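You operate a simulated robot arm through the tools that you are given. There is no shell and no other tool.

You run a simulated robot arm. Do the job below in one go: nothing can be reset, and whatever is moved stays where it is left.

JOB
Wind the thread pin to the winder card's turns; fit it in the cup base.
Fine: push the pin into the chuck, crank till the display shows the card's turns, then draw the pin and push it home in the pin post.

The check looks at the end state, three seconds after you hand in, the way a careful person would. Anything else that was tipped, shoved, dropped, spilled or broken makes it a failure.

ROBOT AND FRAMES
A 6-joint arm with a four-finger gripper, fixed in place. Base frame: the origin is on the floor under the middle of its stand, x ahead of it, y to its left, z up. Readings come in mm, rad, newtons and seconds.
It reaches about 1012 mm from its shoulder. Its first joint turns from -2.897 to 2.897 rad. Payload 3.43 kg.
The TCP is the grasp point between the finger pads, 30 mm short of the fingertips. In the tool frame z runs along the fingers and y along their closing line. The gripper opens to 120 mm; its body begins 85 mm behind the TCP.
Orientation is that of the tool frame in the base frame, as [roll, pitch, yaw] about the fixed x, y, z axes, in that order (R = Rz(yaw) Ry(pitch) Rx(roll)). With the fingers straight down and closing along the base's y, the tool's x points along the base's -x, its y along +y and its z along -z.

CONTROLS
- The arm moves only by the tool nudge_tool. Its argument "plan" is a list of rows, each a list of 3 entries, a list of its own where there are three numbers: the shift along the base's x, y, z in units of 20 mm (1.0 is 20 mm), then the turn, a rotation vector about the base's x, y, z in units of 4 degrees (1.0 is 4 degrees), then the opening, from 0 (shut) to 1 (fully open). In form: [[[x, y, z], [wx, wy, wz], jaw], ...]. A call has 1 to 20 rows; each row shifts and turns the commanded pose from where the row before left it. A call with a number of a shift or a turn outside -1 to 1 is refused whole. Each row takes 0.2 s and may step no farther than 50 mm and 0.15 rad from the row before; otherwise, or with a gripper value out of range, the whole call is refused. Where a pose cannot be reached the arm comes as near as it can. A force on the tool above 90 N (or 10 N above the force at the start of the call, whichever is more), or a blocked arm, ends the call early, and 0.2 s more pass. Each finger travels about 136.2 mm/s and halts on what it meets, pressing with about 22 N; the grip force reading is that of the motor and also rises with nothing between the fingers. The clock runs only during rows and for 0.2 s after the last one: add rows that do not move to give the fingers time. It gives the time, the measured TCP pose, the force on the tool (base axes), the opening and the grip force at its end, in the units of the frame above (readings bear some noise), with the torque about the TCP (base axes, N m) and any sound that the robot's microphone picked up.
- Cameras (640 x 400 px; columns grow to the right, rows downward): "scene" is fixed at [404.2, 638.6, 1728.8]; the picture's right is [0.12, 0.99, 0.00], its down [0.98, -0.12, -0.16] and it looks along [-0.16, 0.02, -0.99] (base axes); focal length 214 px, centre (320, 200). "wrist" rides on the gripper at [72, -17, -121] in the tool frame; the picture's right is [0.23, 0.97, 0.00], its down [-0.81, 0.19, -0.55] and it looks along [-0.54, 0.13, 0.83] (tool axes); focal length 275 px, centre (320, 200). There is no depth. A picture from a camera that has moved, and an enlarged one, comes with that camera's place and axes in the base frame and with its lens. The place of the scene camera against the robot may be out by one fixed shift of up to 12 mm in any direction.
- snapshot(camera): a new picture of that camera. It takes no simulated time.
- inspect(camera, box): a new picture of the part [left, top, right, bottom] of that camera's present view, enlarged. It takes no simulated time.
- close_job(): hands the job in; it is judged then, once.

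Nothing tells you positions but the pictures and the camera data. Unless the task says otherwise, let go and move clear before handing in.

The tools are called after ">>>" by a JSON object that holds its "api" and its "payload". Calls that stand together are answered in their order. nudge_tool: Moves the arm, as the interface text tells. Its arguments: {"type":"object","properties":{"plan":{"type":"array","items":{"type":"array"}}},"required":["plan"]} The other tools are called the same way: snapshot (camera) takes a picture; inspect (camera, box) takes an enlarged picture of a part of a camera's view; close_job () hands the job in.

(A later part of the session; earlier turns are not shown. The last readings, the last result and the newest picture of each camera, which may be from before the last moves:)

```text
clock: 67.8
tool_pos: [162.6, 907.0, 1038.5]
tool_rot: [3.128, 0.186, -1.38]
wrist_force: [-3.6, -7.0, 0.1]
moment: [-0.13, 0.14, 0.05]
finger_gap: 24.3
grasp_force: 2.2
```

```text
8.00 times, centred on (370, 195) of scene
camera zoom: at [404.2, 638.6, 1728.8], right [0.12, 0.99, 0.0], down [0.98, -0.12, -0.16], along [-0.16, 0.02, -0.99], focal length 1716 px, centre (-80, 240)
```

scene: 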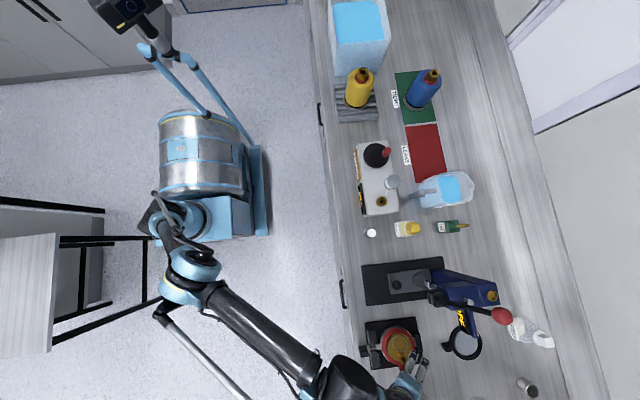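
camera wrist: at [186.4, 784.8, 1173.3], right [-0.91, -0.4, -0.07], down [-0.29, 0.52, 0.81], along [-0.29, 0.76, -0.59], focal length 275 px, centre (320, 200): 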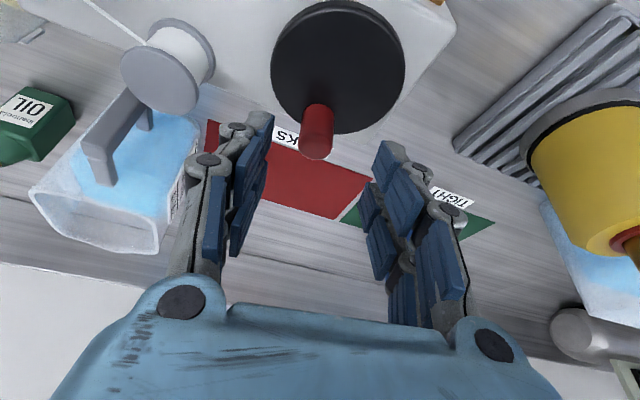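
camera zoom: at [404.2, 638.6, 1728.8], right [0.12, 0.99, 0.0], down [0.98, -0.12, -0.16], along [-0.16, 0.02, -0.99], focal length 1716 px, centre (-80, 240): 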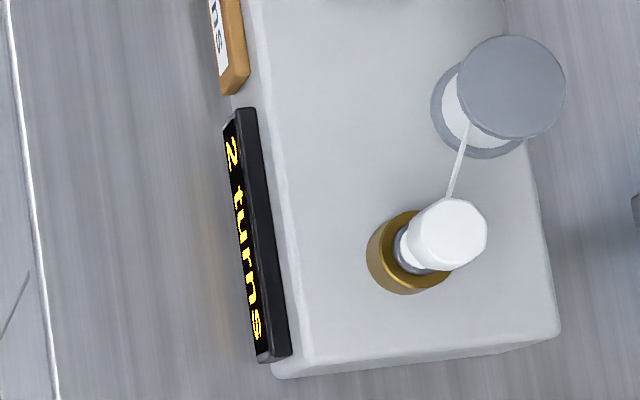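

The display reads "2 turns" after roughly 35° of crank, so it's strongly geared and 15 turns takes less than a full revolution. I'll continue in short arcs, reading the display each time.

>>> {"api": "nudge_tool", "payload": {"plan": [[[0.128, -0.078, 0], [0, 0, 0], 0.185], [[0.128, -0.078, 0], [0, 0, 0], 0.185], [[0.11, -0.093, 0], [0, 0, 0], 0.185], [[0.11, -0.093, 0], [0, 0, 0], 0.185]]}}

>>> {"api": "inspect", "payload": {"camera": "scene", "box": [350, 170, 390, 220]}}

>>> {"api": "inspect", "payload": {"camera": "wrist", "box": [180, 0, 500, 240]}}

```text
clock: 68.8
tool_pos: [172.8, 900.0, 1038.9]
tool_rot: [3.131, 0.189, -1.381]
wrist_force: [-7.6, -3.6, -0.3]
moment: [-0.1, 0.21, -0.03]
finger_gap: 27.0
grasp_force: 4.1
```

```text
8.00 times, centred on (370, 195) of scene
camera zoom: at [404.2, 638.6, 1728.8], right [0.12, 0.99, 0.0], down [0.98, -0.12, -0.16], along [-0.16, 0.02, -0.99], focal length 1716 px, centre (-80, 240)
```

zoom: 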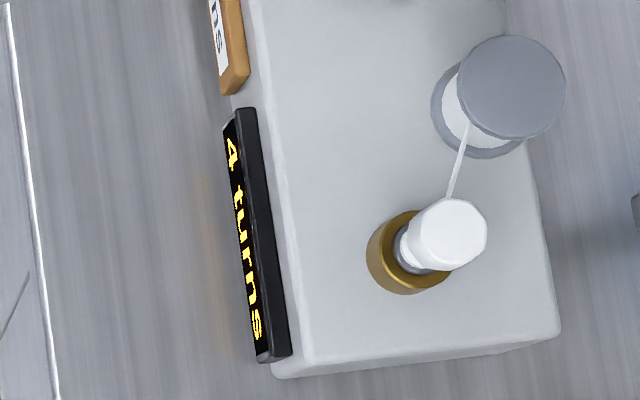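

```text
1.67 times, centred on (340, 120) of wrist
camera zoom: at [209.0, 812.5, 1144.0], right [-0.91, -0.41, -0.03], down [-0.31, 0.65, 0.7], along [-0.26, 0.65, -0.72], focal length 459 px, centre (287, 333)
```

zoom: 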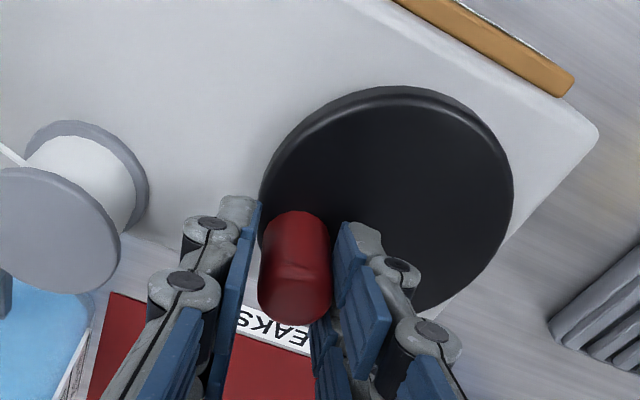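

It reads "4 turns", and the jaw is being pushed open a little. I'll firm the grip so the handle stays centred, and re-check the force before continuing.

>>> {"api": "nudge_tool", "payload": {"plan": [[[0, 0, 0], [0, 0, 0], 0.15], [[0, 0, 0], [0, 0, 0], 0.12], [[0, 0, 0], [0, 0, 0], 0.12]]}}

>>> {"api": "inspect", "payload": {"camera": "scene", "box": [350, 170, 390, 220]}}

>>> {"api": "inspect", "payload": {"camera": "wrist", "box": [180, 0, 500, 240]}}

```text
clock: 69.6
tool_pos: [171.2, 898.8, 1038.0]
tool_rot: [3.129, 0.187, -1.381]
wrist_force: [-15.5, -9.4, -3.6]
moment: [-0.25, 0.47, -0.01]
finger_gap: 23.0
grasp_force: 45.2
```

```text
8.00 times, centred on (370, 195) of scene
camera zoom: at [404.2, 638.6, 1728.8], right [0.12, 0.99, 0.0], down [0.98, -0.12, -0.16], along [-0.16, 0.02, -0.99], focal length 1716 px, centre (-80, 240)
```

zoom: 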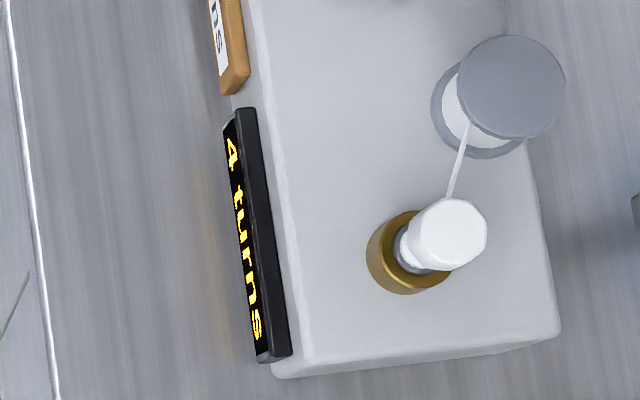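

```text
1.67 times, centred on (340, 120) of wrist
camera zoom: at [207.3, 812.5, 1143.8], right [-0.91, -0.41, -0.03], down [-0.31, 0.65, 0.7], along [-0.27, 0.64, -0.72], focal length 459 px, centre (287, 333)
```

zoom: 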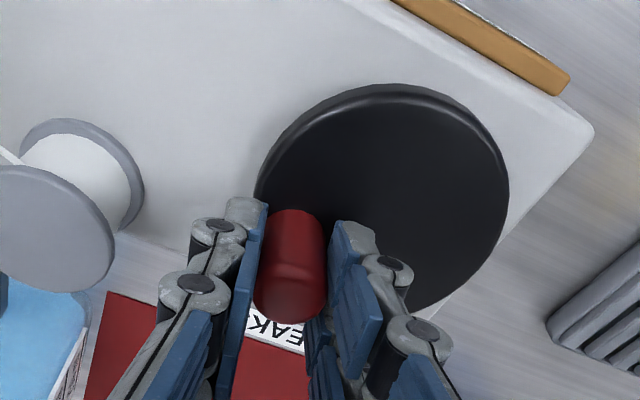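

Gripped firmly the force shows my path runs about 1.5 mm outside the true circle. I'll pull the path inward and continue with a 10° step.

>>> {"api": "nudge_tool", "payload": {"plan": [[[-0.045, -0.06, 0], [0, 0, 0], 0.12], [[0.1, -0.115, 0], [0, 0, 0], 0.12], [[0.09, -0.12, 0], [0, 0, 0], 0.12], [[0, 0, 0], [0, 0, 0], 0.12]]}}

>>> {"api": "inspect", "payload": {"camera": "scene", "box": [350, 170, 390, 220]}}

```text
clock: 70.6
tool_pos: [174.0, 894.2, 1038.9]
tool_rot: [3.128, 0.187, -1.38]
wrist_force: [-25.8, 6.8, 2.1]
moment: [0.94, 0.83, -0.49]
finger_gap: 23.5
grasp_force: 44.8
```

```text
8.00 times, centred on (370, 195) of scene
camera zoom: at [404.2, 638.6, 1728.8], right [0.12, 0.99, 0.0], down [0.98, -0.12, -0.16], along [-0.16, 0.02, -0.99], focal length 1716 px, centre (-80, 240)
```

zoom: 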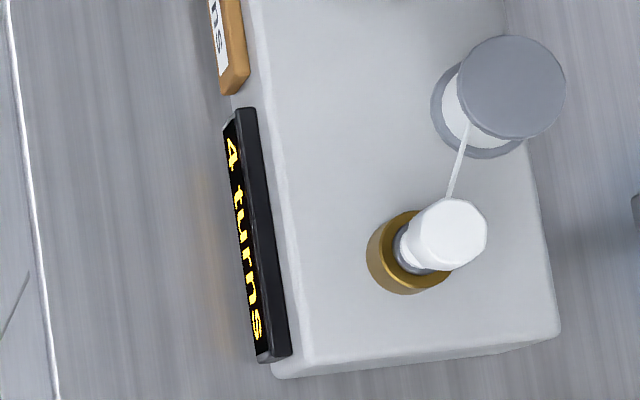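

The firm grip adds drag because the handle can't turn inside the pads. I'll loosen back to the cage opening and look at where the handle sits.

>>> {"api": "nudge_tool", "payload": {"plan": [[[0, 0, 0], [0, 0, 0], 0.185], [[0, 0, 0], [0, 0, 0], 0.19], [[0, 0, 0], [0, 0, 0], 0.19]]}}

>>> {"api": "inspect", "payload": {"camera": "scene", "box": [350, 170, 390, 220]}}

>>> {"api": "inspect", "payload": {"camera": "wrist", "box": [180, 0, 500, 240]}}

```text
clock: 71.4
tool_pos: [175.9, 894.6, 1039.7]
tool_rot: [3.131, 0.184, -1.381]
wrist_force: [-7.9, -4.5, 0.0]
moment: [-0.15, 0.18, 0.02]
finger_gap: 27.5
grasp_force: 4.6
```

```text
8.00 times, centred on (370, 195) of scene
camera zoom: at [404.2, 638.6, 1728.8], right [0.12, 0.99, 0.0], down [0.98, -0.12, -0.16], along [-0.16, 0.02, -0.99], focal length 1716 px, centre (-80, 240)
```

zoom: 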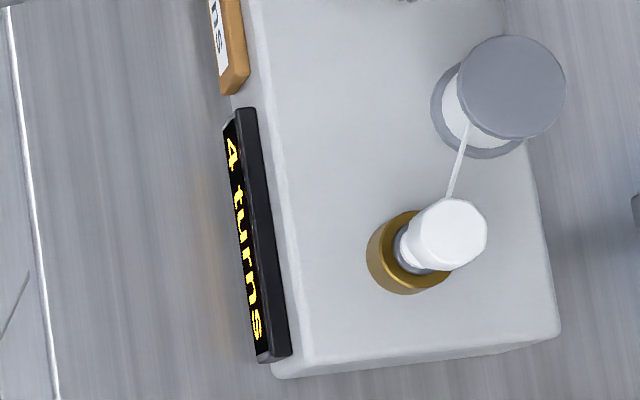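

```text
1.67 times, centred on (340, 120) of wrist
camera zoom: at [211.4, 807.0, 1144.1], right [-0.91, -0.41, -0.03], down [-0.31, 0.65, 0.7], along [-0.26, 0.64, -0.72], focal length 459 px, centre (287, 333)
```

zoom: 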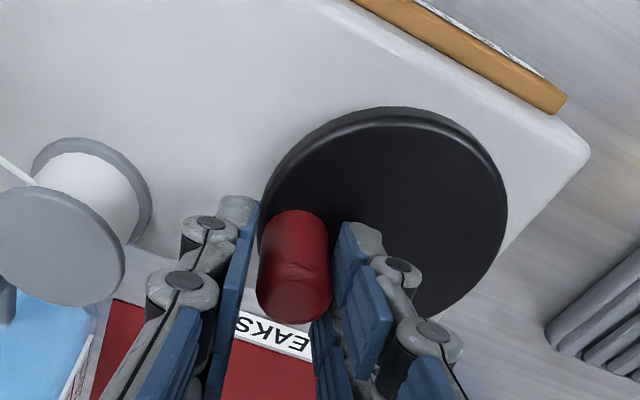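

From the images, the handle circle fits well: centre (143.3, 883.7), radius 31.9 mm, and about 15° of crank per turn. I'll re-centre the cage on the handle and continue along this circle with a slightly firmer cage.

>>> {"api": "nudge_tool", "payload": {"plan": [[[-0.035, -0.12, 0], [0, 0, 0], 0.18], [[0, -0.13, 0], [0, 0, 0], 0.17], [[0.04, -0.14, 0], [0, 0, 0], 0.16], [[0.04, -0.145, 0], [0, 0, 0], 0.16], [[0, 0, 0], [0, 0, 0], 0.16]]}}

>>> {"api": "inspect", "payload": {"camera": "scene", "box": [350, 170, 390, 220]}}

>>> {"api": "inspect", "payload": {"camera": "wrist", "box": [180, 0, 500, 240]}}

```text
clock: 72.6
tool_pos: [175.8, 882.8, 1038.7]
tool_rot: [3.129, 0.188, -1.381]
wrist_force: [-3.5, -2.1, 3.1]
moment: [-0.62, -0.14, 0.01]
finger_gap: 24.0
grasp_force: 45.2
```

```text
8.00 times, centred on (370, 195) of scene
camera zoom: at [404.2, 638.6, 1728.8], right [0.12, 0.99, 0.0], down [0.98, -0.12, -0.16], along [-0.16, 0.02, -0.99], focal length 1716 px, centre (-80, 240)
```

zoom: 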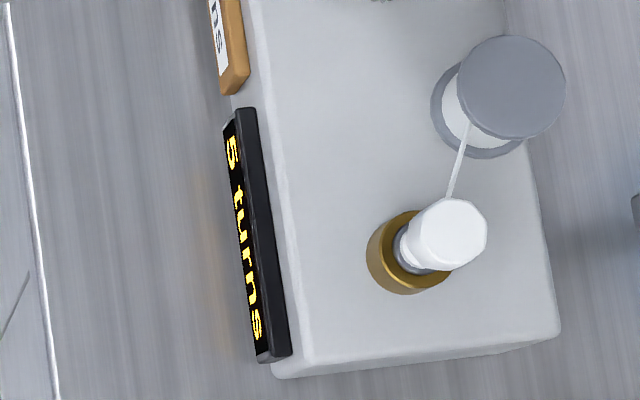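

```text
1.67 times, centred on (340, 120) of wrist
camera zoom: at [212.2, 796.3, 1143.9], right [-0.91, -0.41, -0.03], down [-0.31, 0.65, 0.7], along [-0.26, 0.64, -0.72], focal length 459 px, centre (287, 333)
```

zoom: 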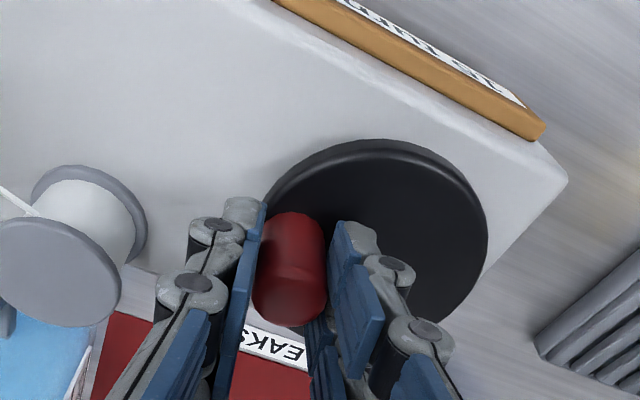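

It reads "5 turns" with small forces, so the circle is right. I'll continue another 30° clockwise.

>>> {"api": "nudge_tool", "payload": {"plan": [[[0.022, -0.135, 0], [0, 0, 0], 0.18], [[0.01, -0.14, 0], [0, 0, 0], 0.18], [[-0.006, -0.138, 0], [0, 0, 0], 0.18], [[-0.018, -0.137, 0], [0, 0, 0], 0.18], [[-0.03, -0.135, 0], [0, 0, 0], 0.18], [[-0.042, -0.132, 0], [0, 0, 0], 0.18], [[0, 0, 0], [0, 0, 0], 0.18]]}}

>>> {"api": "inspect", "payload": {"camera": "scene", "box": [350, 170, 390, 220]}}

>>> {"api": "inspect", "payload": {"camera": "wrist", "box": [180, 0, 500, 240]}}

```text
clock: 74.2
tool_pos: [175.3, 868.5, 1037.9]
tool_rot: [3.129, 0.186, -1.38]
wrist_force: [-13.9, 19.6, 11.2]
moment: [0.86, 0.97, -0.39]
finger_gap: 23.2
grasp_force: 44.9
```

```text
8.00 times, centred on (370, 195) of scene
camera zoom: at [404.2, 638.6, 1728.8], right [0.12, 0.99, 0.0], down [0.98, -0.12, -0.16], along [-0.16, 0.02, -0.99], focal length 1716 px, centre (-80, 240)
```

zoom: 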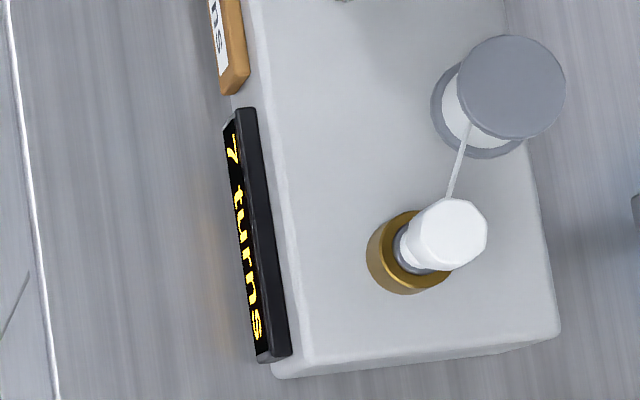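

```text
1.67 times, centred on (340, 120) of wrist
camera zoom: at [210.5, 780.7, 1143.5], right [-0.91, -0.41, -0.03], down [-0.31, 0.65, 0.7], along [-0.26, 0.65, -0.72], focal length 459 px, centre (287, 333)
```

zoom: 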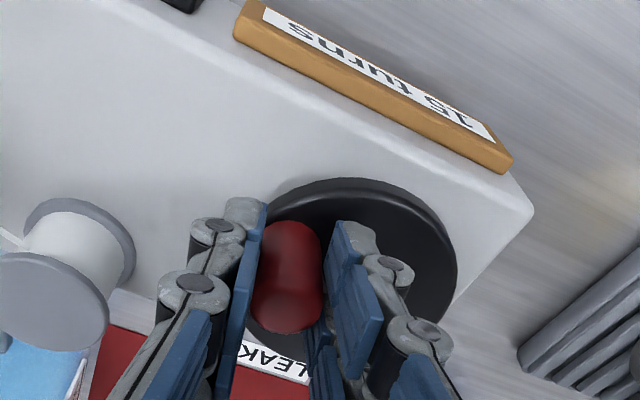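

"7 turns" now, with the handle trailing slightly. I'll continue another 30° along the circle.

>>> {"api": "nudge_tool", "payload": {"plan": [[[-0.063, -0.13, 0], [0, 0, 0], 0.187], [[-0.065, -0.123, 0], [0, 0, 0], 0.187], [[-0.075, -0.118, 0], [0, 0, 0], 0.187], [[-0.085, -0.11, 0], [0, 0, 0], 0.187], [[-0.094, -0.103, 0], [0, 0, 0], 0.187], [[-0.103, -0.094, 0], [0, 0, 0], 0.187], [[0, 0, 0], [0, 0, 0], 0.187]]}}

>>> {"api": "inspect", "payload": {"camera": "scene", "box": [350, 170, 390, 220]}}

>>> {"api": "inspect", "payload": {"camera": "wrist", "box": [180, 0, 500, 240]}}

```text
clock: 75.8
tool_pos: [165.7, 853.5, 1039.7]
tool_rot: [3.127, 0.186, -1.381]
wrist_force: [5.1, -2.4, -0.6]
moment: [-0.11, -0.12, -0.09]
finger_gap: 25.2
grasp_force: 2.1
```

```text
8.00 times, centred on (370, 195) of scene
camera zoom: at [404.2, 638.6, 1728.8], right [0.12, 0.99, 0.0], down [0.98, -0.12, -0.16], along [-0.16, 0.02, -0.99], focal length 1716 px, centre (-80, 240)
```

zoom: 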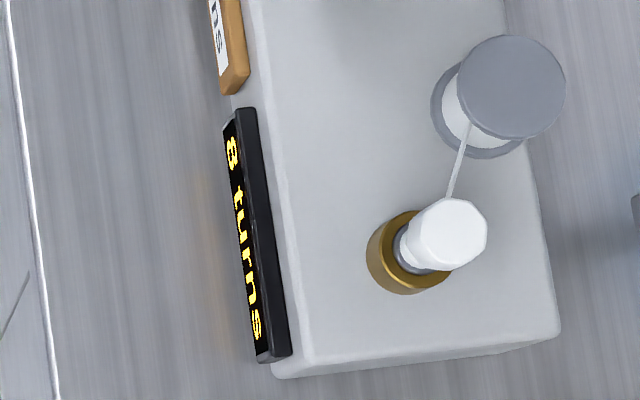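

```text
1.67 times, centred on (340, 120) of wrist
camera zoom: at [201.4, 766.3, 1143.8], right [-0.91, -0.41, -0.03], down [-0.31, 0.65, 0.7], along [-0.26, 0.65, -0.72], focal length 459 px, centre (287, 333)
```

zoom: 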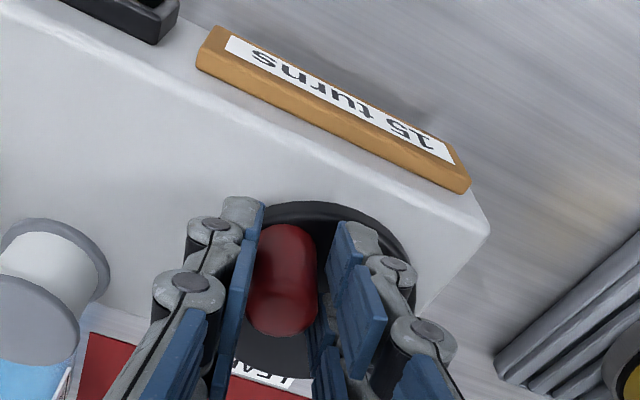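

"8 turns" now. I'll continue another 30° along the circle.

>>> {"api": "nudge_tool", "payload": {"plan": [[[-0.11, -0.085, 0], [0, 0, 0], 0.183], [[-0.117, -0.075, 0], [0, 0, 0], 0.183], [[-0.124, -0.065, 0], [0, 0, 0], 0.183], [[-0.129, -0.053, 0], [0, 0, 0], 0.183], [[-0.133, -0.042, 0], [0, 0, 0], 0.183], [[-0.136, -0.03, 0], [0, 0, 0], 0.183], [[0, 0, 0], [0, 0, 0], 0.183]]}}

>>> {"api": "inspect", "payload": {"camera": "scene", "box": [350, 170, 390, 220]}}

>>> {"api": "inspect", "payload": {"camera": "wrist", "box": [180, 0, 500, 240]}}

```text
clock: 77.4
tool_pos: [150.5, 846.6, 1039.3]
tool_rot: [3.127, 0.186, -1.38]
wrist_force: [0.2, 1.2, 0.0]
moment: [0.02, 0.0, -0.01]
finger_gap: 23.7
grasp_force: 0.9
```

```text
8.00 times, centred on (370, 195) of scene
camera zoom: at [404.2, 638.6, 1728.8], right [0.12, 0.99, 0.0], down [0.98, -0.12, -0.16], along [-0.16, 0.02, -0.99], focal length 1716 px, centre (-80, 240)
```

zoom: 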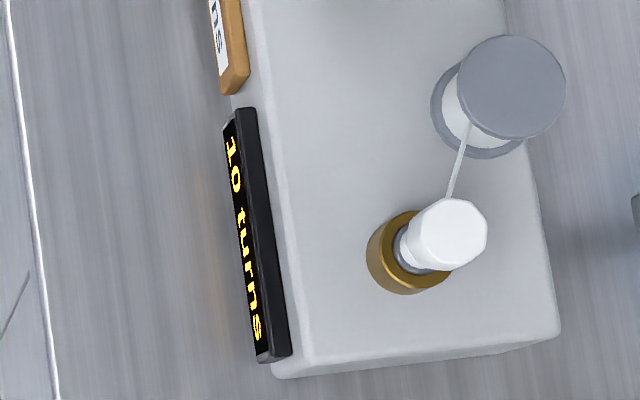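

```text
1.67 times, centred on (340, 120) of wrist
camera zoom: at [186.2, 759.5, 1143.8], right [-0.91, -0.41, -0.03], down [-0.31, 0.65, 0.7], along [-0.27, 0.65, -0.72], focal length 459 px, centre (287, 333)
```

zoom: 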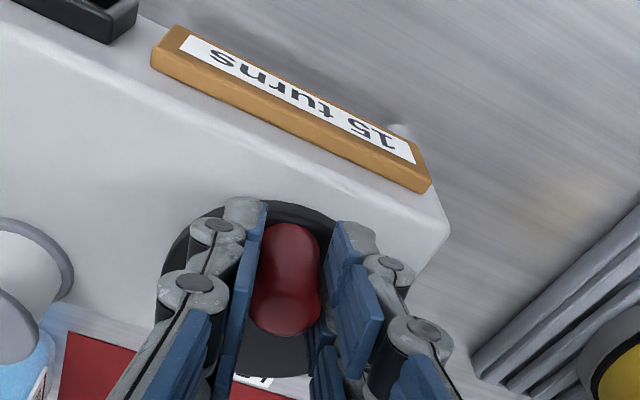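

"10 turns" at about 174° of crank, so roughly 17° per turn. I'll go on another 40°.

>>> {"api": "nudge_tool", "payload": {"plan": [[[-0.1375, -0.018, 0], [0, 0, 0], 0.183], [[-0.139, -0.006, 0], [0, 0, 0], 0.183], [[-0.139, 0.006, 0], [0, 0, 0], 0.183], [[-0.1375, 0.018, 0], [0, 0, 0], 0.183], [[-0.1355, 0.03, 0], [0, 0, 0], 0.183], [[-0.1325, 0.042, 0], [0, 0, 0], 0.183], [[-0.1285, 0.053, 0], [0, 0, 0], 0.183], [[-0.123, 0.065, 0], [0, 0, 0], 0.183], [[0, 0, 0], [0, 0, 0], 0.183]]}}

>>> {"api": "inspect", "payload": {"camera": "scene", "box": [350, 170, 390, 220]}}

>>> {"api": "inspect", "payload": {"camera": "wrist", "box": [180, 0, 500, 240]}}

```text
clock: 79.4
tool_pos: [128.0, 850.3, 1038.2]
tool_rot: [3.127, 0.188, -1.381]
wrist_force: [0.0, 3.2, 0.7]
moment: [0.09, 0.16, 0.04]
finger_gap: 24.3
grasp_force: 11.1
```

```text
8.00 times, centred on (370, 195) of scene
camera zoom: at [404.2, 638.6, 1728.8], right [0.12, 0.99, 0.0], down [0.98, -0.12, -0.16], along [-0.16, 0.02, -0.99], focal length 1716 px, centre (-80, 240)
```

zoom: 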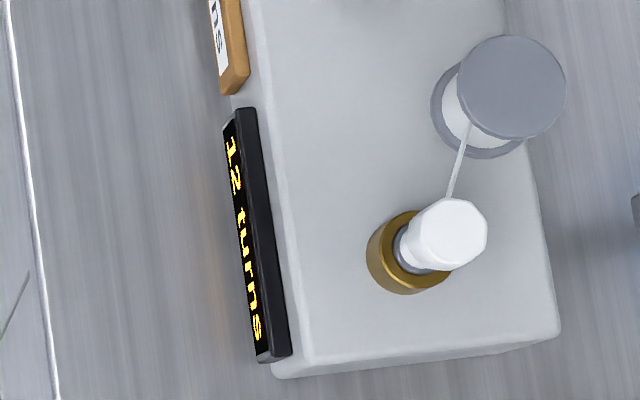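

```text
1.67 times, centred on (340, 120) of wrist
camera zoom: at [163.5, 763.3, 1143.6], right [-0.91, -0.41, -0.03], down [-0.31, 0.65, 0.7], along [-0.27, 0.64, -0.72], focal length 459 px, centre (287, 333)
```

zoom: 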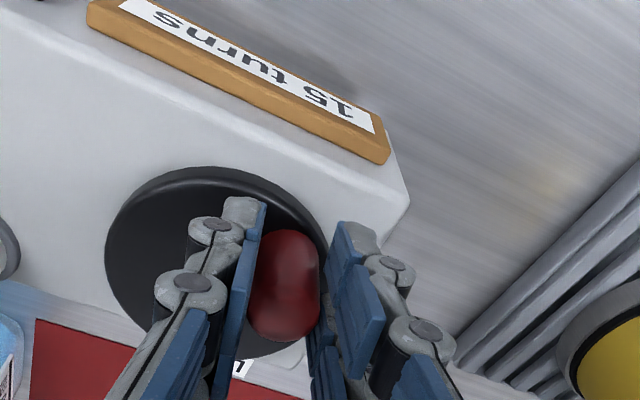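

"12 turns" now; the data fit 20 turns per crank revolution (18° each). I'll go about 25° more and then finish in small steps.

>>> {"api": "nudge_tool", "payload": {"plan": [[[-0.1175, 0.0745, 0], [0, 0, 0], 0.183], [[-0.11, 0.0845, 0], [0, 0, 0], 0.183], [[-0.1025, 0.094, 0], [0, 0, 0], 0.183], [[-0.094, 0.1025, 0], [0, 0, 0], 0.183], [[-0.0845, 0.11, 0], [0, 0, 0], 0.183], [[0, 0, 0], [0, 0, 0], 0.183]]}}

>>> {"api": "inspect", "payload": {"camera": "scene", "box": [350, 170, 390, 220]}}

>>> {"api": "inspect", "payload": {"camera": "wrist", "box": [180, 0, 500, 240]}}

```text
clock: 80.8
tool_pos: [119.1, 860.7, 1038.9]
tool_rot: [3.129, 0.187, -1.383]
wrist_force: [4.1, 1.2, 1.3]
moment: [0.02, -0.11, -0.02]
finger_gap: 24.6
grasp_force: 1.9
```

```text
8.00 times, centred on (370, 195) of scene
camera zoom: at [404.2, 638.6, 1728.8], right [0.12, 0.99, 0.0], down [0.98, -0.12, -0.16], along [-0.16, 0.02, -0.99], focal length 1716 px, centre (-80, 240)
```

zoom: 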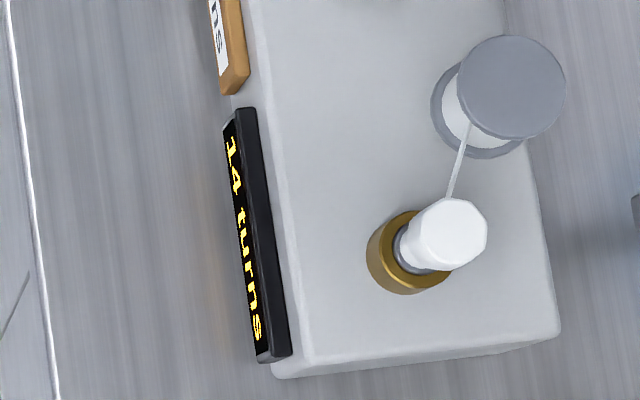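

```text
1.67 times, centred on (340, 120) of wrist
camera zoom: at [154.5, 772.5, 1143.7], right [-0.91, -0.41, -0.03], down [-0.31, 0.65, 0.7], along [-0.26, 0.65, -0.72], focal length 459 px, centre (287, 333)
```

zoom: 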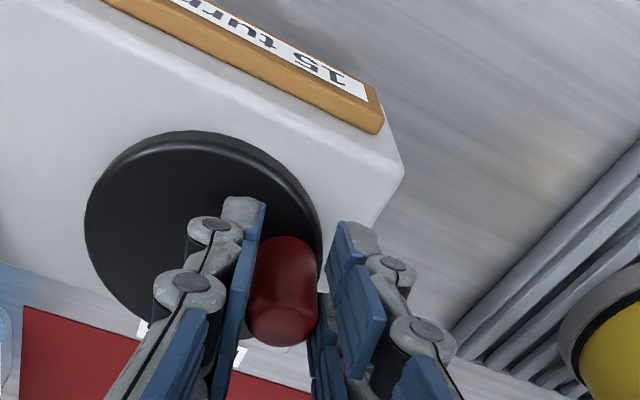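

"14 turns" now, with roughly 16° still to go for a full 15. I'll take a 9° step.

>>> {"api": "nudge_tool", "payload": {"plan": [[[-0.047, 0.113, 0], [0, 0, 0], 0.183], [[-0.037, 0.12, 0], [0, 0, 0], 0.183], [[0, 0, 0], [0, 0, 0], 0.183]]}}

>>> {"api": "inspect", "payload": {"camera": "scene", "box": [350, 170, 390, 220]}}

>>> {"api": "inspect", "payload": {"camera": "wrist", "box": [180, 0, 500, 240]}}

```text
clock: 81.6
tool_pos: [116.7, 863.8, 1037.7]
tool_rot: [3.129, 0.187, -1.381]
wrist_force: [3.7, 1.3, -0.9]
moment: [-0.08, -0.15, -0.05]
finger_gap: 25.3
grasp_force: 2.3
```

```text
8.00 times, centred on (370, 195) of scene
camera zoom: at [404.2, 638.6, 1728.8], right [0.12, 0.99, 0.0], down [0.98, -0.12, -0.16], along [-0.16, 0.02, -0.99], focal length 1716 px, centre (-80, 240)
```

zoom: 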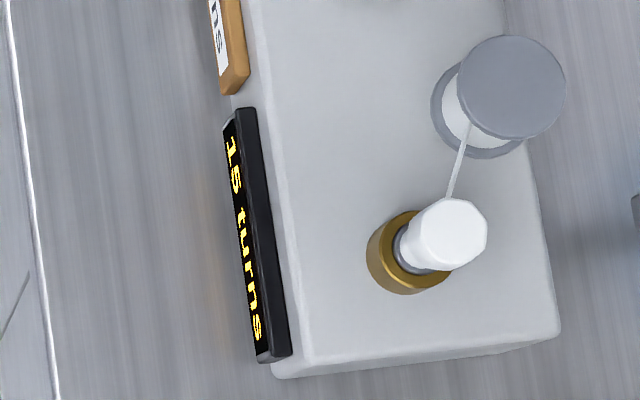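

```text
1.67 times, centred on (340, 120) of wrist
camera zoom: at [152.8, 777.3, 1143.6], right [-0.91, -0.41, -0.03], down [-0.31, 0.65, 0.7], along [-0.26, 0.65, -0.72], focal length 459 px, centre (287, 333)
```

zoom: 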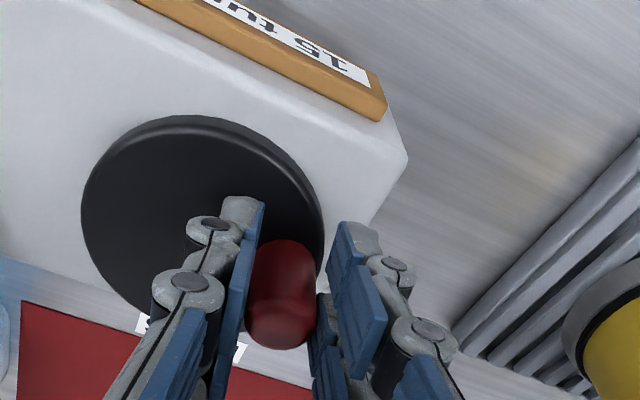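

The display shows "15 turns". My fit puts it around 14.7–15, so I'll nudge about 4° more to sit safely in the middle of 15, and check.

>>> {"api": "nudge_tool", "payload": {"plan": [[[-0.02, 0.11, 0], [0, 0, 0], 0.183], [[0, 0, 0], [0, 0, 0], 0.183]]}}

>>> {"api": "inspect", "payload": {"camera": "scene", "box": [350, 170, 390, 220]}}

>>> {"api": "inspect", "payload": {"camera": "wrist", "box": [180, 0, 500, 240]}}

```text
clock: 82.2
tool_pos: [116.0, 867.4, 1037.8]
tool_rot: [3.128, 0.187, -1.382]
wrist_force: [4.9, 0.4, -0.5]
moment: [-0.05, -0.13, -0.07]
finger_gap: 25.2
grasp_force: 2.4
```

```text
8.00 times, centred on (370, 195) of scene
camera zoom: at [404.2, 638.6, 1728.8], right [0.12, 0.99, 0.0], down [0.98, -0.12, -0.16], along [-0.16, 0.02, -0.99], focal length 1716 px, centre (-80, 240)
```

zoom: 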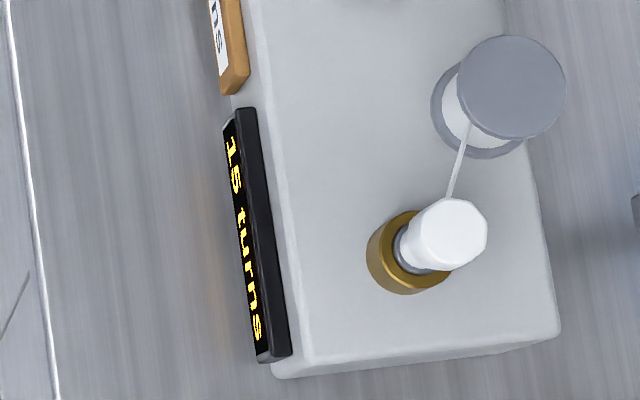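

```text
1.67 times, centred on (340, 120) of wrist
camera zoom: at [152.5, 779.1, 1143.7], right [-0.91, -0.41, -0.03], down [-0.31, 0.65, 0.7], along [-0.26, 0.65, -0.72], focal length 459 px, centre (287, 333)
```

zoom: 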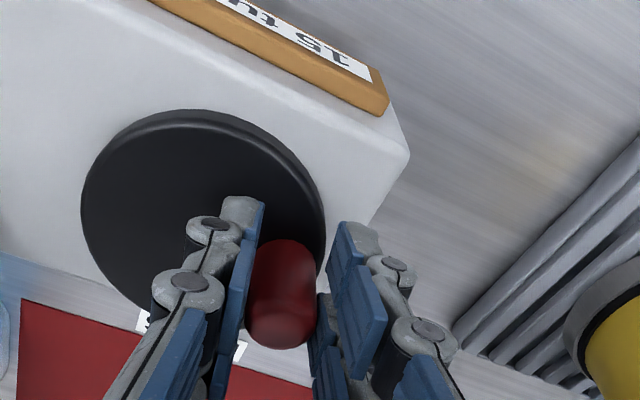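

Still "15 turns". I'll open the jaw gently and lift clear of the handle, then verify the display again.

>>> {"api": "nudge_tool", "payload": {"plan": [[[0.01, 0, 0], [0, 0, 0], 0.22], [[0, 0, 0], [0, 0, 0], 0.27], [[0, 0, 0], [0, 0, 0], 0.34], [[0, 0, 0], [0, 0, 0], 0.34], [[0, 0, 0.3], [0, 0, 0], 0.34], [[0, 0, 0.5], [0, 0, 0], 0.34], [[0, 0, 0.8], [0, 0, 0], 0.34], [[0, 0, 1], [0, 0, 0], 0.34], [[0, 0, 1], [0, 0, 0], 0.34], [[0, 0, 0], [0, 0, 0], 0.4]]}}

>>> {"api": "inspect", "payload": {"camera": "scene", "box": [350, 170, 390, 220]}}

>>> {"api": "snapshot", "payload": {"camera": "wrist"}}

```text
clock: 84.4
tool_pos: [117.7, 866.8, 1110.7]
tool_rot: [3.13, 0.186, -1.379]
wrist_force: [-0.5, -0.6, -0.9]
moment: [0.02, 0.01, 0.01]
finger_gap: 48.1
grasp_force: 0.0
```

```text
8.00 times, centred on (370, 195) of scene
camera zoom: at [404.2, 638.6, 1728.8], right [0.12, 0.99, 0.0], down [0.98, -0.12, -0.16], along [-0.16, 0.02, -0.99], focal length 1716 px, centre (-80, 240)
```

zoom: 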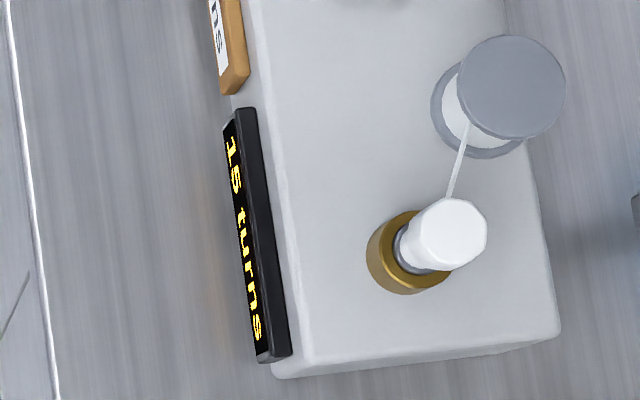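

```text
taken
camera wrist: at [152.2, 778.7, 1215.8], right [-0.91, -0.41, -0.03], down [-0.31, 0.65, 0.7], along [-0.26, 0.65, -0.72], focal length 275 px, centre (320, 200)
```

wrist: 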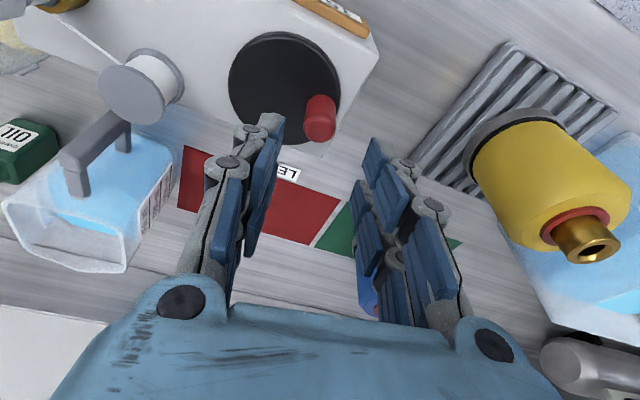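

The display holds at "15 turns" with the arm clear. I'll now go back to the pre-grasp pose for the pin (30° tilt, heading 120°), keeping above the spool and pin.

>>> {"api": "nudge_tool", "payload": {"plan": [[[0.8, -0.6, 0.2], [0.982, 0.187, 0], 0.45], [[0.8, -0.6, 0.2], [0.982, 0.187, 0], 0.45], [[0.8, -0.6, 0.2], [0.982, 0.187, 0], 0.45], [[0.8, -0.6, 0.2], [0.982, 0.187, 0], 0.45], [[0.8, -0.6, 0.2], [0.982, 0.187, 0], 0.45], [[1, 0.17, 0], [0, 0, 0.955], 0.45], [[1, 0.17, 0], [0, 0, 0.955], 0.45], [[1, 0.17, 0], [0, 0, 0.955], 0.45], [[1, 0.17, -0.1], [0, 0, 0.955], 0.45], [[1, 0.17, -0.2], [0, 0, 0.955], 0.45], [[1, 0.17, -0.2], [0, 0, 0], 0.45], [[1, 0.17, -0.2], [0, 0, 0], 0.45], [[0, 0, 0], [0, 0, 0], 0.45]]}}

>>> {"api": "snapshot", "payload": {"camera": "wrist"}}

>>> {"api": "inspect", "payload": {"camera": "wrist", "box": [240, 40, 400, 200]}}

```text
clock: 87.2
tool_pos: [336.4, 830.0, 1117.7]
tool_rot: [3.13, 0.536, -1.047]
wrist_force: [0.0, 0.2, 0.1]
moment: [-0.02, -0.02, 0.01]
finger_gap: 54.1
grasp_force: 0.0
```

```text
taken
camera wrist: at [414.1, 733.6, 1183.7], right [-0.74, -0.66, -0.11], down [-0.37, 0.26, 0.89], along [-0.56, 0.7, -0.44], focal length 275 px, centre (320, 200)
```

wrist: 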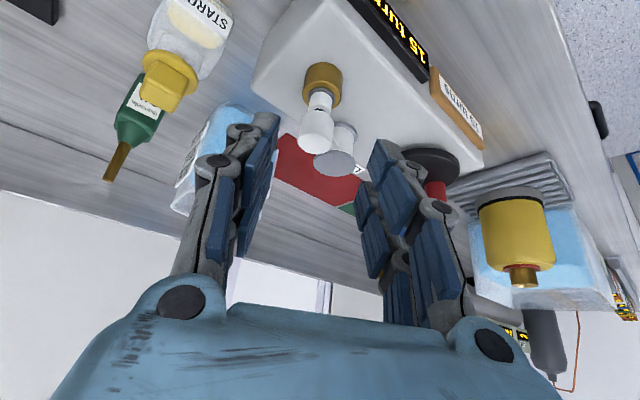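

```text
2.50 times, centred on (320, 120) of wrist
camera zoom: at [414.1, 733.6, 1183.7], right [-0.74, -0.66, -0.11], down [-0.37, 0.26, 0.89], along [-0.56, 0.7, -0.44], focal length 688 px, centre (320, 400)
```

zoom: 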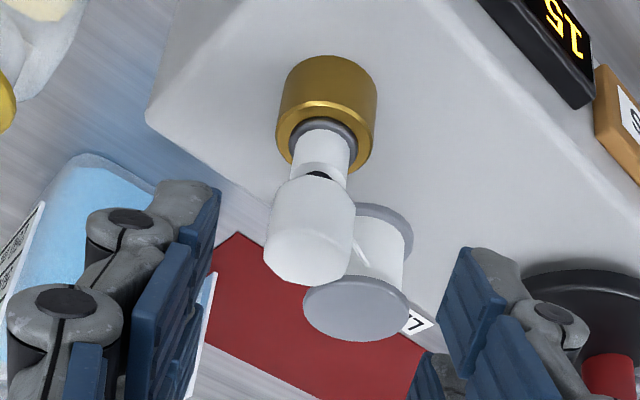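

The shaft is now wrapped white with thread and the display reads 15. I'll line up laterally and approach the head along the tool axis, checking part way.

>>> {"api": "nudge_tool", "payload": {"plan": [[[0.045, 0.175, 0], [0, 0, 0], 0.45], [[-0.198, 0.322, -0.636], [0, 0, 0], 0.45], [[-0.198, 0.322, -0.636], [0, 0, 0], 0.45], [[-0.198, 0.322, -0.636], [0, 0, 0], 0.45], [[0, 0, 0], [0, 0, 0], 0.45]]}}

>>> {"api": "inspect", "payload": {"camera": "wrist", "box": [220, 40, 420, 240]}}

```text
clock: 88.4
tool_pos: [324.9, 851.9, 1078.6]
tool_rot: [3.13, 0.538, -1.046]
wrist_force: [0.6, 0.0, 0.2]
moment: [-0.03, -0.01, 0.02]
finger_gap: 53.9
grasp_force: 0.0
```

```text
2.00 times, centred on (320, 140) of wrist
camera zoom: at [402.9, 755.9, 1145.4], right [-0.74, -0.66, -0.11], down [-0.37, 0.27, 0.89], along [-0.56, 0.7, -0.44], focal length 551 px, centre (320, 320)
```

zoom: 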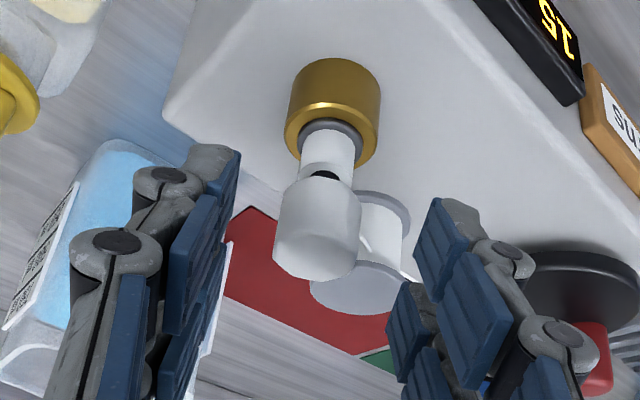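

The head is well centred. I'll advance the last 30 mm and then close slowly on the head.

>>> {"api": "nudge_tool", "payload": {"plan": [[[-0.128, 0.223, -0.425], [0, 0, 0], 0.42], [[-0.128, 0.223, -0.425], [0, 0, 0], 0.4], [[-0.128, 0.223, -0.425], [0, 0, 0], 0.38], [[0, 0, 0], [0, 0, 0], 0.35]]}}

>>> {"api": "inspect", "payload": {"camera": "wrist", "box": [220, 40, 420, 240]}}

```text
clock: 89.4
tool_pos: [317.3, 866.5, 1052.7]
tool_rot: [3.13, 0.537, -1.048]
wrist_force: [-0.2, -0.6, 0.5]
moment: [0.0, -0.03, 0.0]
finger_gap: 42.0
grasp_force: 0.1
```

```text
2.00 times, centred on (320, 140) of wrist
camera zoom: at [395.5, 769.5, 1119.7], right [-0.74, -0.66, -0.11], down [-0.37, 0.27, 0.89], along [-0.56, 0.7, -0.44], focal length 551 px, centre (320, 320)
```

zoom: 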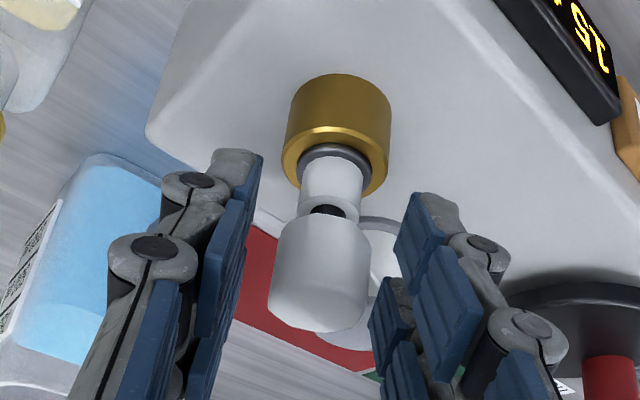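

The head is in the same place relative to the fingers as in the first grasp. Closing slowly now.

>>> {"api": "nudge_tool", "payload": {"plan": [[[0, 0, 0], [0, 0, 0], 0.3], [[0, 0, 0], [0, 0, 0], 0.27], [[0, 0, 0], [0, 0, 0], 0.25], [[0, 0, 0], [0, 0, 0], 0.235], [[0, 0, 0], [0, 0, 0], 0.22], [[0, 0, 0], [0, 0, 0], 0.2], [[0, 0, 0], [0, 0, 0], 0.15], [[0, 0, 0], [0, 0, 0], 0.08], [[0, 0, 0], [0, 0, 0], 0.08]]}}

>>> {"api": "inspect", "payload": {"camera": "wrist", "box": [220, 40, 420, 240]}}

```text
clock: 91.4
tool_pos: [317.5, 865.9, 1054.6]
tool_rot: [3.129, 0.538, -1.047]
wrist_force: [-0.5, -0.9, 0.3]
moment: [0.01, 0.06, 0.0]
finger_gap: 24.6
grasp_force: 22.0
```

```text
2.00 times, centred on (320, 140) of wrist
camera zoom: at [395.5, 769.4, 1119.9], right [-0.74, -0.66, -0.11], down [-0.37, 0.27, 0.89], along [-0.56, 0.7, -0.44], focal length 551 px, centre (320, 320)
```

zoom: 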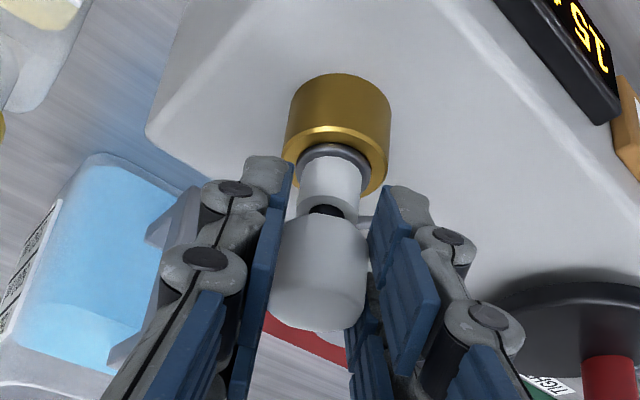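

Gripped with 22 N and no side force. I'll draw the pin straight up slowly and watch for slip.

>>> {"api": "nudge_tool", "payload": {"plan": [[[0, 0, 0.15], [0, 0, 0], 0.08], [[0, 0, 0.15], [0, 0, 0], 0.08], [[0, 0, 0.2], [0, 0, 0], 0.08], [[0, 0, 0], [0, 0, 0], 0.08]]}}

>>> {"api": "inspect", "payload": {"camera": "wrist", "box": [220, 40, 420, 240]}}

```text
clock: 92.4
tool_pos: [317.6, 866.4, 1062.3]
tool_rot: [3.13, 0.538, -1.047]
wrist_force: [0.4, -0.1, -0.2]
moment: [-0.02, -0.01, -0.02]
finger_gap: 24.7
grasp_force: 21.6
```

```text
2.00 times, centred on (320, 140) of wrist
camera zoom: at [395.6, 769.4, 1130.1], right [-0.74, -0.66, -0.11], down [-0.37, 0.27, 0.89], along [-0.56, 0.7, -0.44], focal length 551 px, centre (320, 320)
```

zoom: 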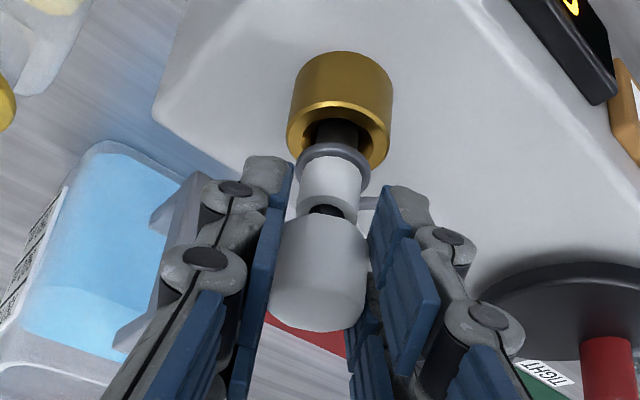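

The pin is drawing out cleanly with its thread wound and no slip. I'll continue up until it's well clear.

>>> {"api": "nudge_tool", "payload": {"plan": [[[0, 0, 0.3], [0, 0, 0], 0.08], [[0, 0, 0.3], [0, 0, 0], 0.08], [[0, 0, 0.5], [0, 0, 0], 0.08], [[0, 0, 0.8], [0, 0, 0], 0.08], [[0, 0, 0.8], [0, 0, 0], 0.08], [[0, 0, 0], [0, 0, 0], 0.08]]}}

>>> {"api": "inspect", "payload": {"camera": "wrist", "box": [220, 40, 420, 240]}}

>>> {"api": "inspect", "payload": {"camera": "scene", "box": [340, 130, 480, 250]}}

```text
clock: 93.8
tool_pos: [317.8, 866.3, 1117.3]
tool_rot: [3.131, 0.538, -1.046]
wrist_force: [-0.2, 0.6, 0.2]
moment: [-0.01, 0.0, 0.01]
finger_gap: 24.7
grasp_force: 22.2
```

```text
2.00 times, centred on (320, 140) of wrist
camera zoom: at [395.4, 769.2, 1184.3], right [-0.74, -0.66, -0.11], down [-0.37, 0.27, 0.89], along [-0.56, 0.7, -0.44], focal length 551 px, centre (320, 320)
```

zoom: 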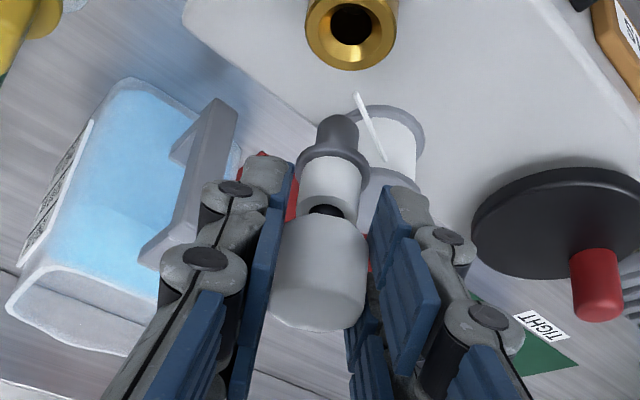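

```text
3.33 times, centred on (410, 190) of scene
camera zoom: at [404.2, 638.6, 1728.8], right [0.12, 0.99, 0.0], down [0.98, -0.12, -0.16], along [-0.16, 0.02, -0.99], focal length 715 px, centre (20, 233)
```

zoom: 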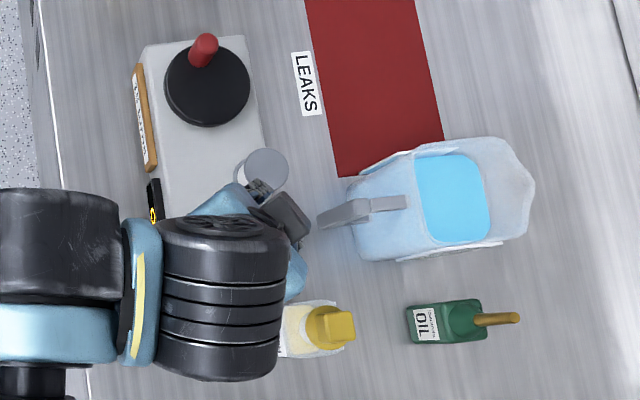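

The wound pin is free and the winder is undisturbed. I'll back away from the bench and carry the pin along its front toward the jig, turning the heading to about 56°.

>>> {"api": "nudge_tool", "payload": {"plan": [[[0, -0.7, 0], [0, 0, 0], 0.08], [[0, -1, 0], [0, 0, 0], 0.08], [[0, -1, 0], [0, 0, 0], 0.08], [[0, -1, 0], [0, 0, 0], 0.08], [[0, -1, 0], [0, 0, 0], 0.08], [[0, -1, 0], [0, 0, 0], 0.08], [[0, -1, 0], [0, 0, 0], 0.08], [[0.5, -1, 0], [0, 0, -0.5], 0.08], [[1, -0.5, 0], [0, 0, -1], 0.08], [[1, 0, 0], [0, 0, -1], 0.08], [[1, 0, 0], [0, 0, -1], 0.08], [[1, 0, 0], [0, 0, -1], 0.08], [[1, 0, 0], [0, 0, -1], 0.08], [[1, 0, 0], [0, 0, -1], 0.08], [[1, 0, 0], [0, 0, -1], 0.08], [[1, 0, 0], [0, 0, -1], 0.08], [[1, 0, 0], [0, 0, -1], 0.08], [[1, 0, 0], [0, 0, -1], 0.08], [[1, 0, 0], [0, 0, -1], 0.08], [[0.5, 0, 0], [0, 0, 0], 0.08]]}}

>>> {"api": "nudge_tool", "payload": {"plan": [[[0.5, 0, 0], [0, 0, -1], 0.08], [[1, 0, 0], [0, 0, -1], 0.08], [[1, 0, 0], [0, 0, -1], 0.08], [[1, 0, 0], [0, 0, -1], 0.08], [[1, 0, 0], [0, 0, -0.6], 0.08], [[1, 0, 0], [0, 0, 0], 0.08], [[1, 0, 0], [0, 0, 0], 0.08], [[1, 0, 0], [0, 0, 0], 0.08], [[1, 0, 0], [0, 0, 0], 0.08], [[1, 0, 0], [0, 0, 0], 0.08], [[1, 0, 0], [0, 0, 0], 0.08], [[0.5, 0, 0], [0, 0, 0], 0.08], [[0, 0, 0], [0, 0, 0], 0.08]]}}

>>> {"api": "snapshot", "payload": {"camera": "wrist"}}

```text
clock: 98.0
tool_pos: [557.5, 703.1, 1117.0]
tool_rot: [3.13, 0.535, -1.852]
wrist_force: [-0.9, 0.5, -0.9]
moment: [-0.02, 0.01, -0.02]
finger_gap: 24.6
grasp_force: 21.8
```

```text
clock: 100.8
tool_pos: [777.8, 702.0, 1117.1]
tool_rot: [3.129, 0.538, -2.173]
wrist_force: [0.0, 0.5, -0.2]
moment: [0.02, -0.01, -0.02]
finger_gap: 24.8
grasp_force: 22.5
```

```text
taken
camera wrist: at [723.9, 591.1, 1183.6], right [-0.92, 0.38, -0.11], down [0.08, 0.45, 0.89], along [0.39, 0.81, -0.44], focal length 275 px, centre (320, 200)
```

wrist: 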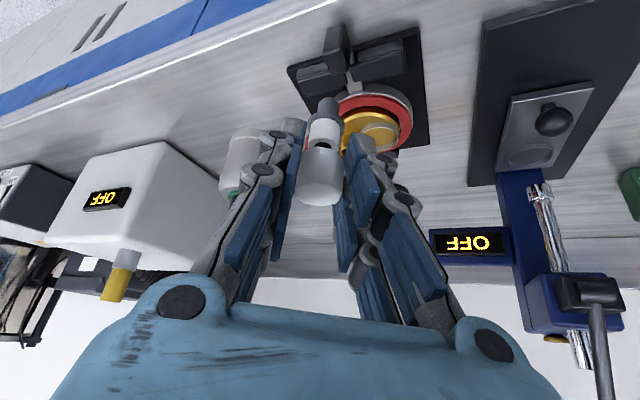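

The pin is held steady and the jig is in view, though the post hides behind the pin. I'll enlarge that area to judge the heights of the jig parts.

>>> {"api": "inspect", "payload": {"camera": "wrist", "box": [270, 10, 450, 220]}}

>>> {"api": "inspect", "payload": {"camera": "scene", "box": [340, 300, 480, 400]}}

```text
1.90 times, centred on (360, 115) of wrist
camera zoom: at [723.9, 591.1, 1183.6], right [-0.92, 0.38, -0.11], down [0.08, 0.45, 0.89], along [0.39, 0.81, -0.44], focal length 524 px, centre (244, 362)
```

zoom: 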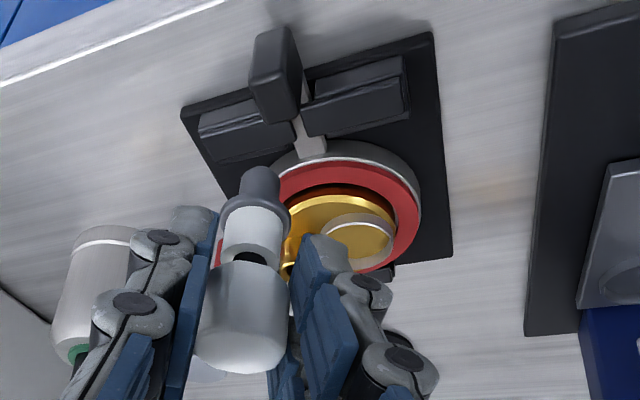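

```text
4.00 times, centred on (410, 350) of scene
camera zoom: at [404.2, 638.6, 1728.8], right [0.12, 0.99, 0.0], down [0.98, -0.12, -0.16], along [-0.16, 0.02, -0.99], focal length 858 px, centre (-40, -400)
```

zoom: 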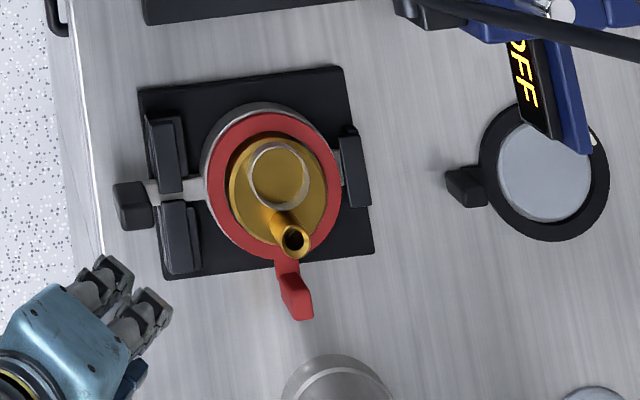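

All jig parts are lower than the post, so the approach from the front is clear. I'll move in toward a hover about 13–15 mm above the post.

>>> {"api": "nudge_tool", "payload": {"plan": [[[0.2625, 0.99, -0.35], [0, 0, 0], 0.08], [[0.2625, 0.99, -0.35], [0, 0, 0], 0.08], [[0.2625, 0.99, -0.35], [0, 0, 0], 0.08], [[0.2625, 0.99, -0.35], [0, 0, 0], 0.08], [[0.2625, 0.99, -0.35], [0, 0, 0], 0.08], [[0.2625, 0.99, -0.35], [0, 0, 0], 0.08], [[0.2625, 0.9, -0.4], [0, 0, 0], 0.08], [[0, 0, 0], [0, 0, 0], 0.08]]}}

>>> {"api": "snapshot", "payload": {"camera": "wrist"}}

>>> {"api": "inspect", "payload": {"camera": "wrist", "box": [220, 0, 420, 220]}}

```text
clock: 102.6
tool_pos: [813.6, 840.7, 1067.1]
tool_rot: [3.129, 0.535, -2.171]
wrist_force: [1.5, 0.6, -1.0]
moment: [0.01, -0.04, -0.01]
finger_gap: 24.9
grasp_force: 22.4
```

```text
taken
camera wrist: at [760.2, 728.4, 1134.2], right [-0.92, 0.38, -0.11], down [0.08, 0.45, 0.89], along [0.39, 0.81, -0.44], focal length 275 px, centre (320, 200)
```

wrist: 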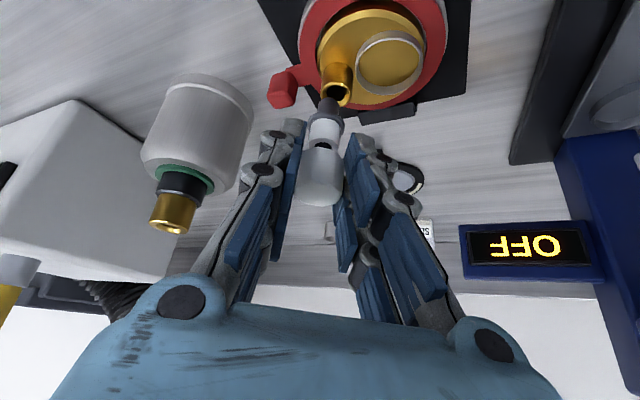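

```text
1.82 times, centred on (320, 110) of wrist
camera zoom: at [760.2, 728.4, 1134.2], right [-0.92, 0.38, -0.11], down [0.08, 0.45, 0.89], along [0.39, 0.81, -0.44], focal length 500 px, centre (320, 364)
```

zoom: 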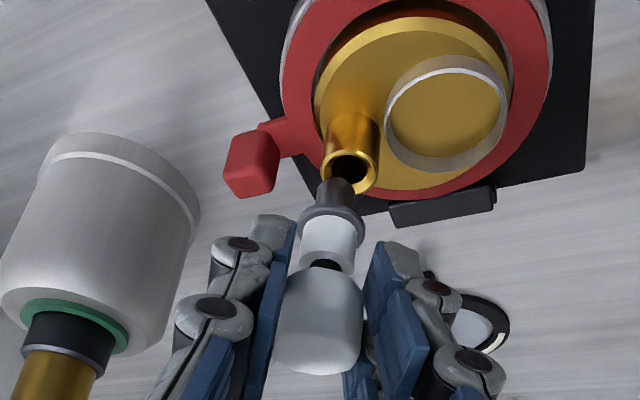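

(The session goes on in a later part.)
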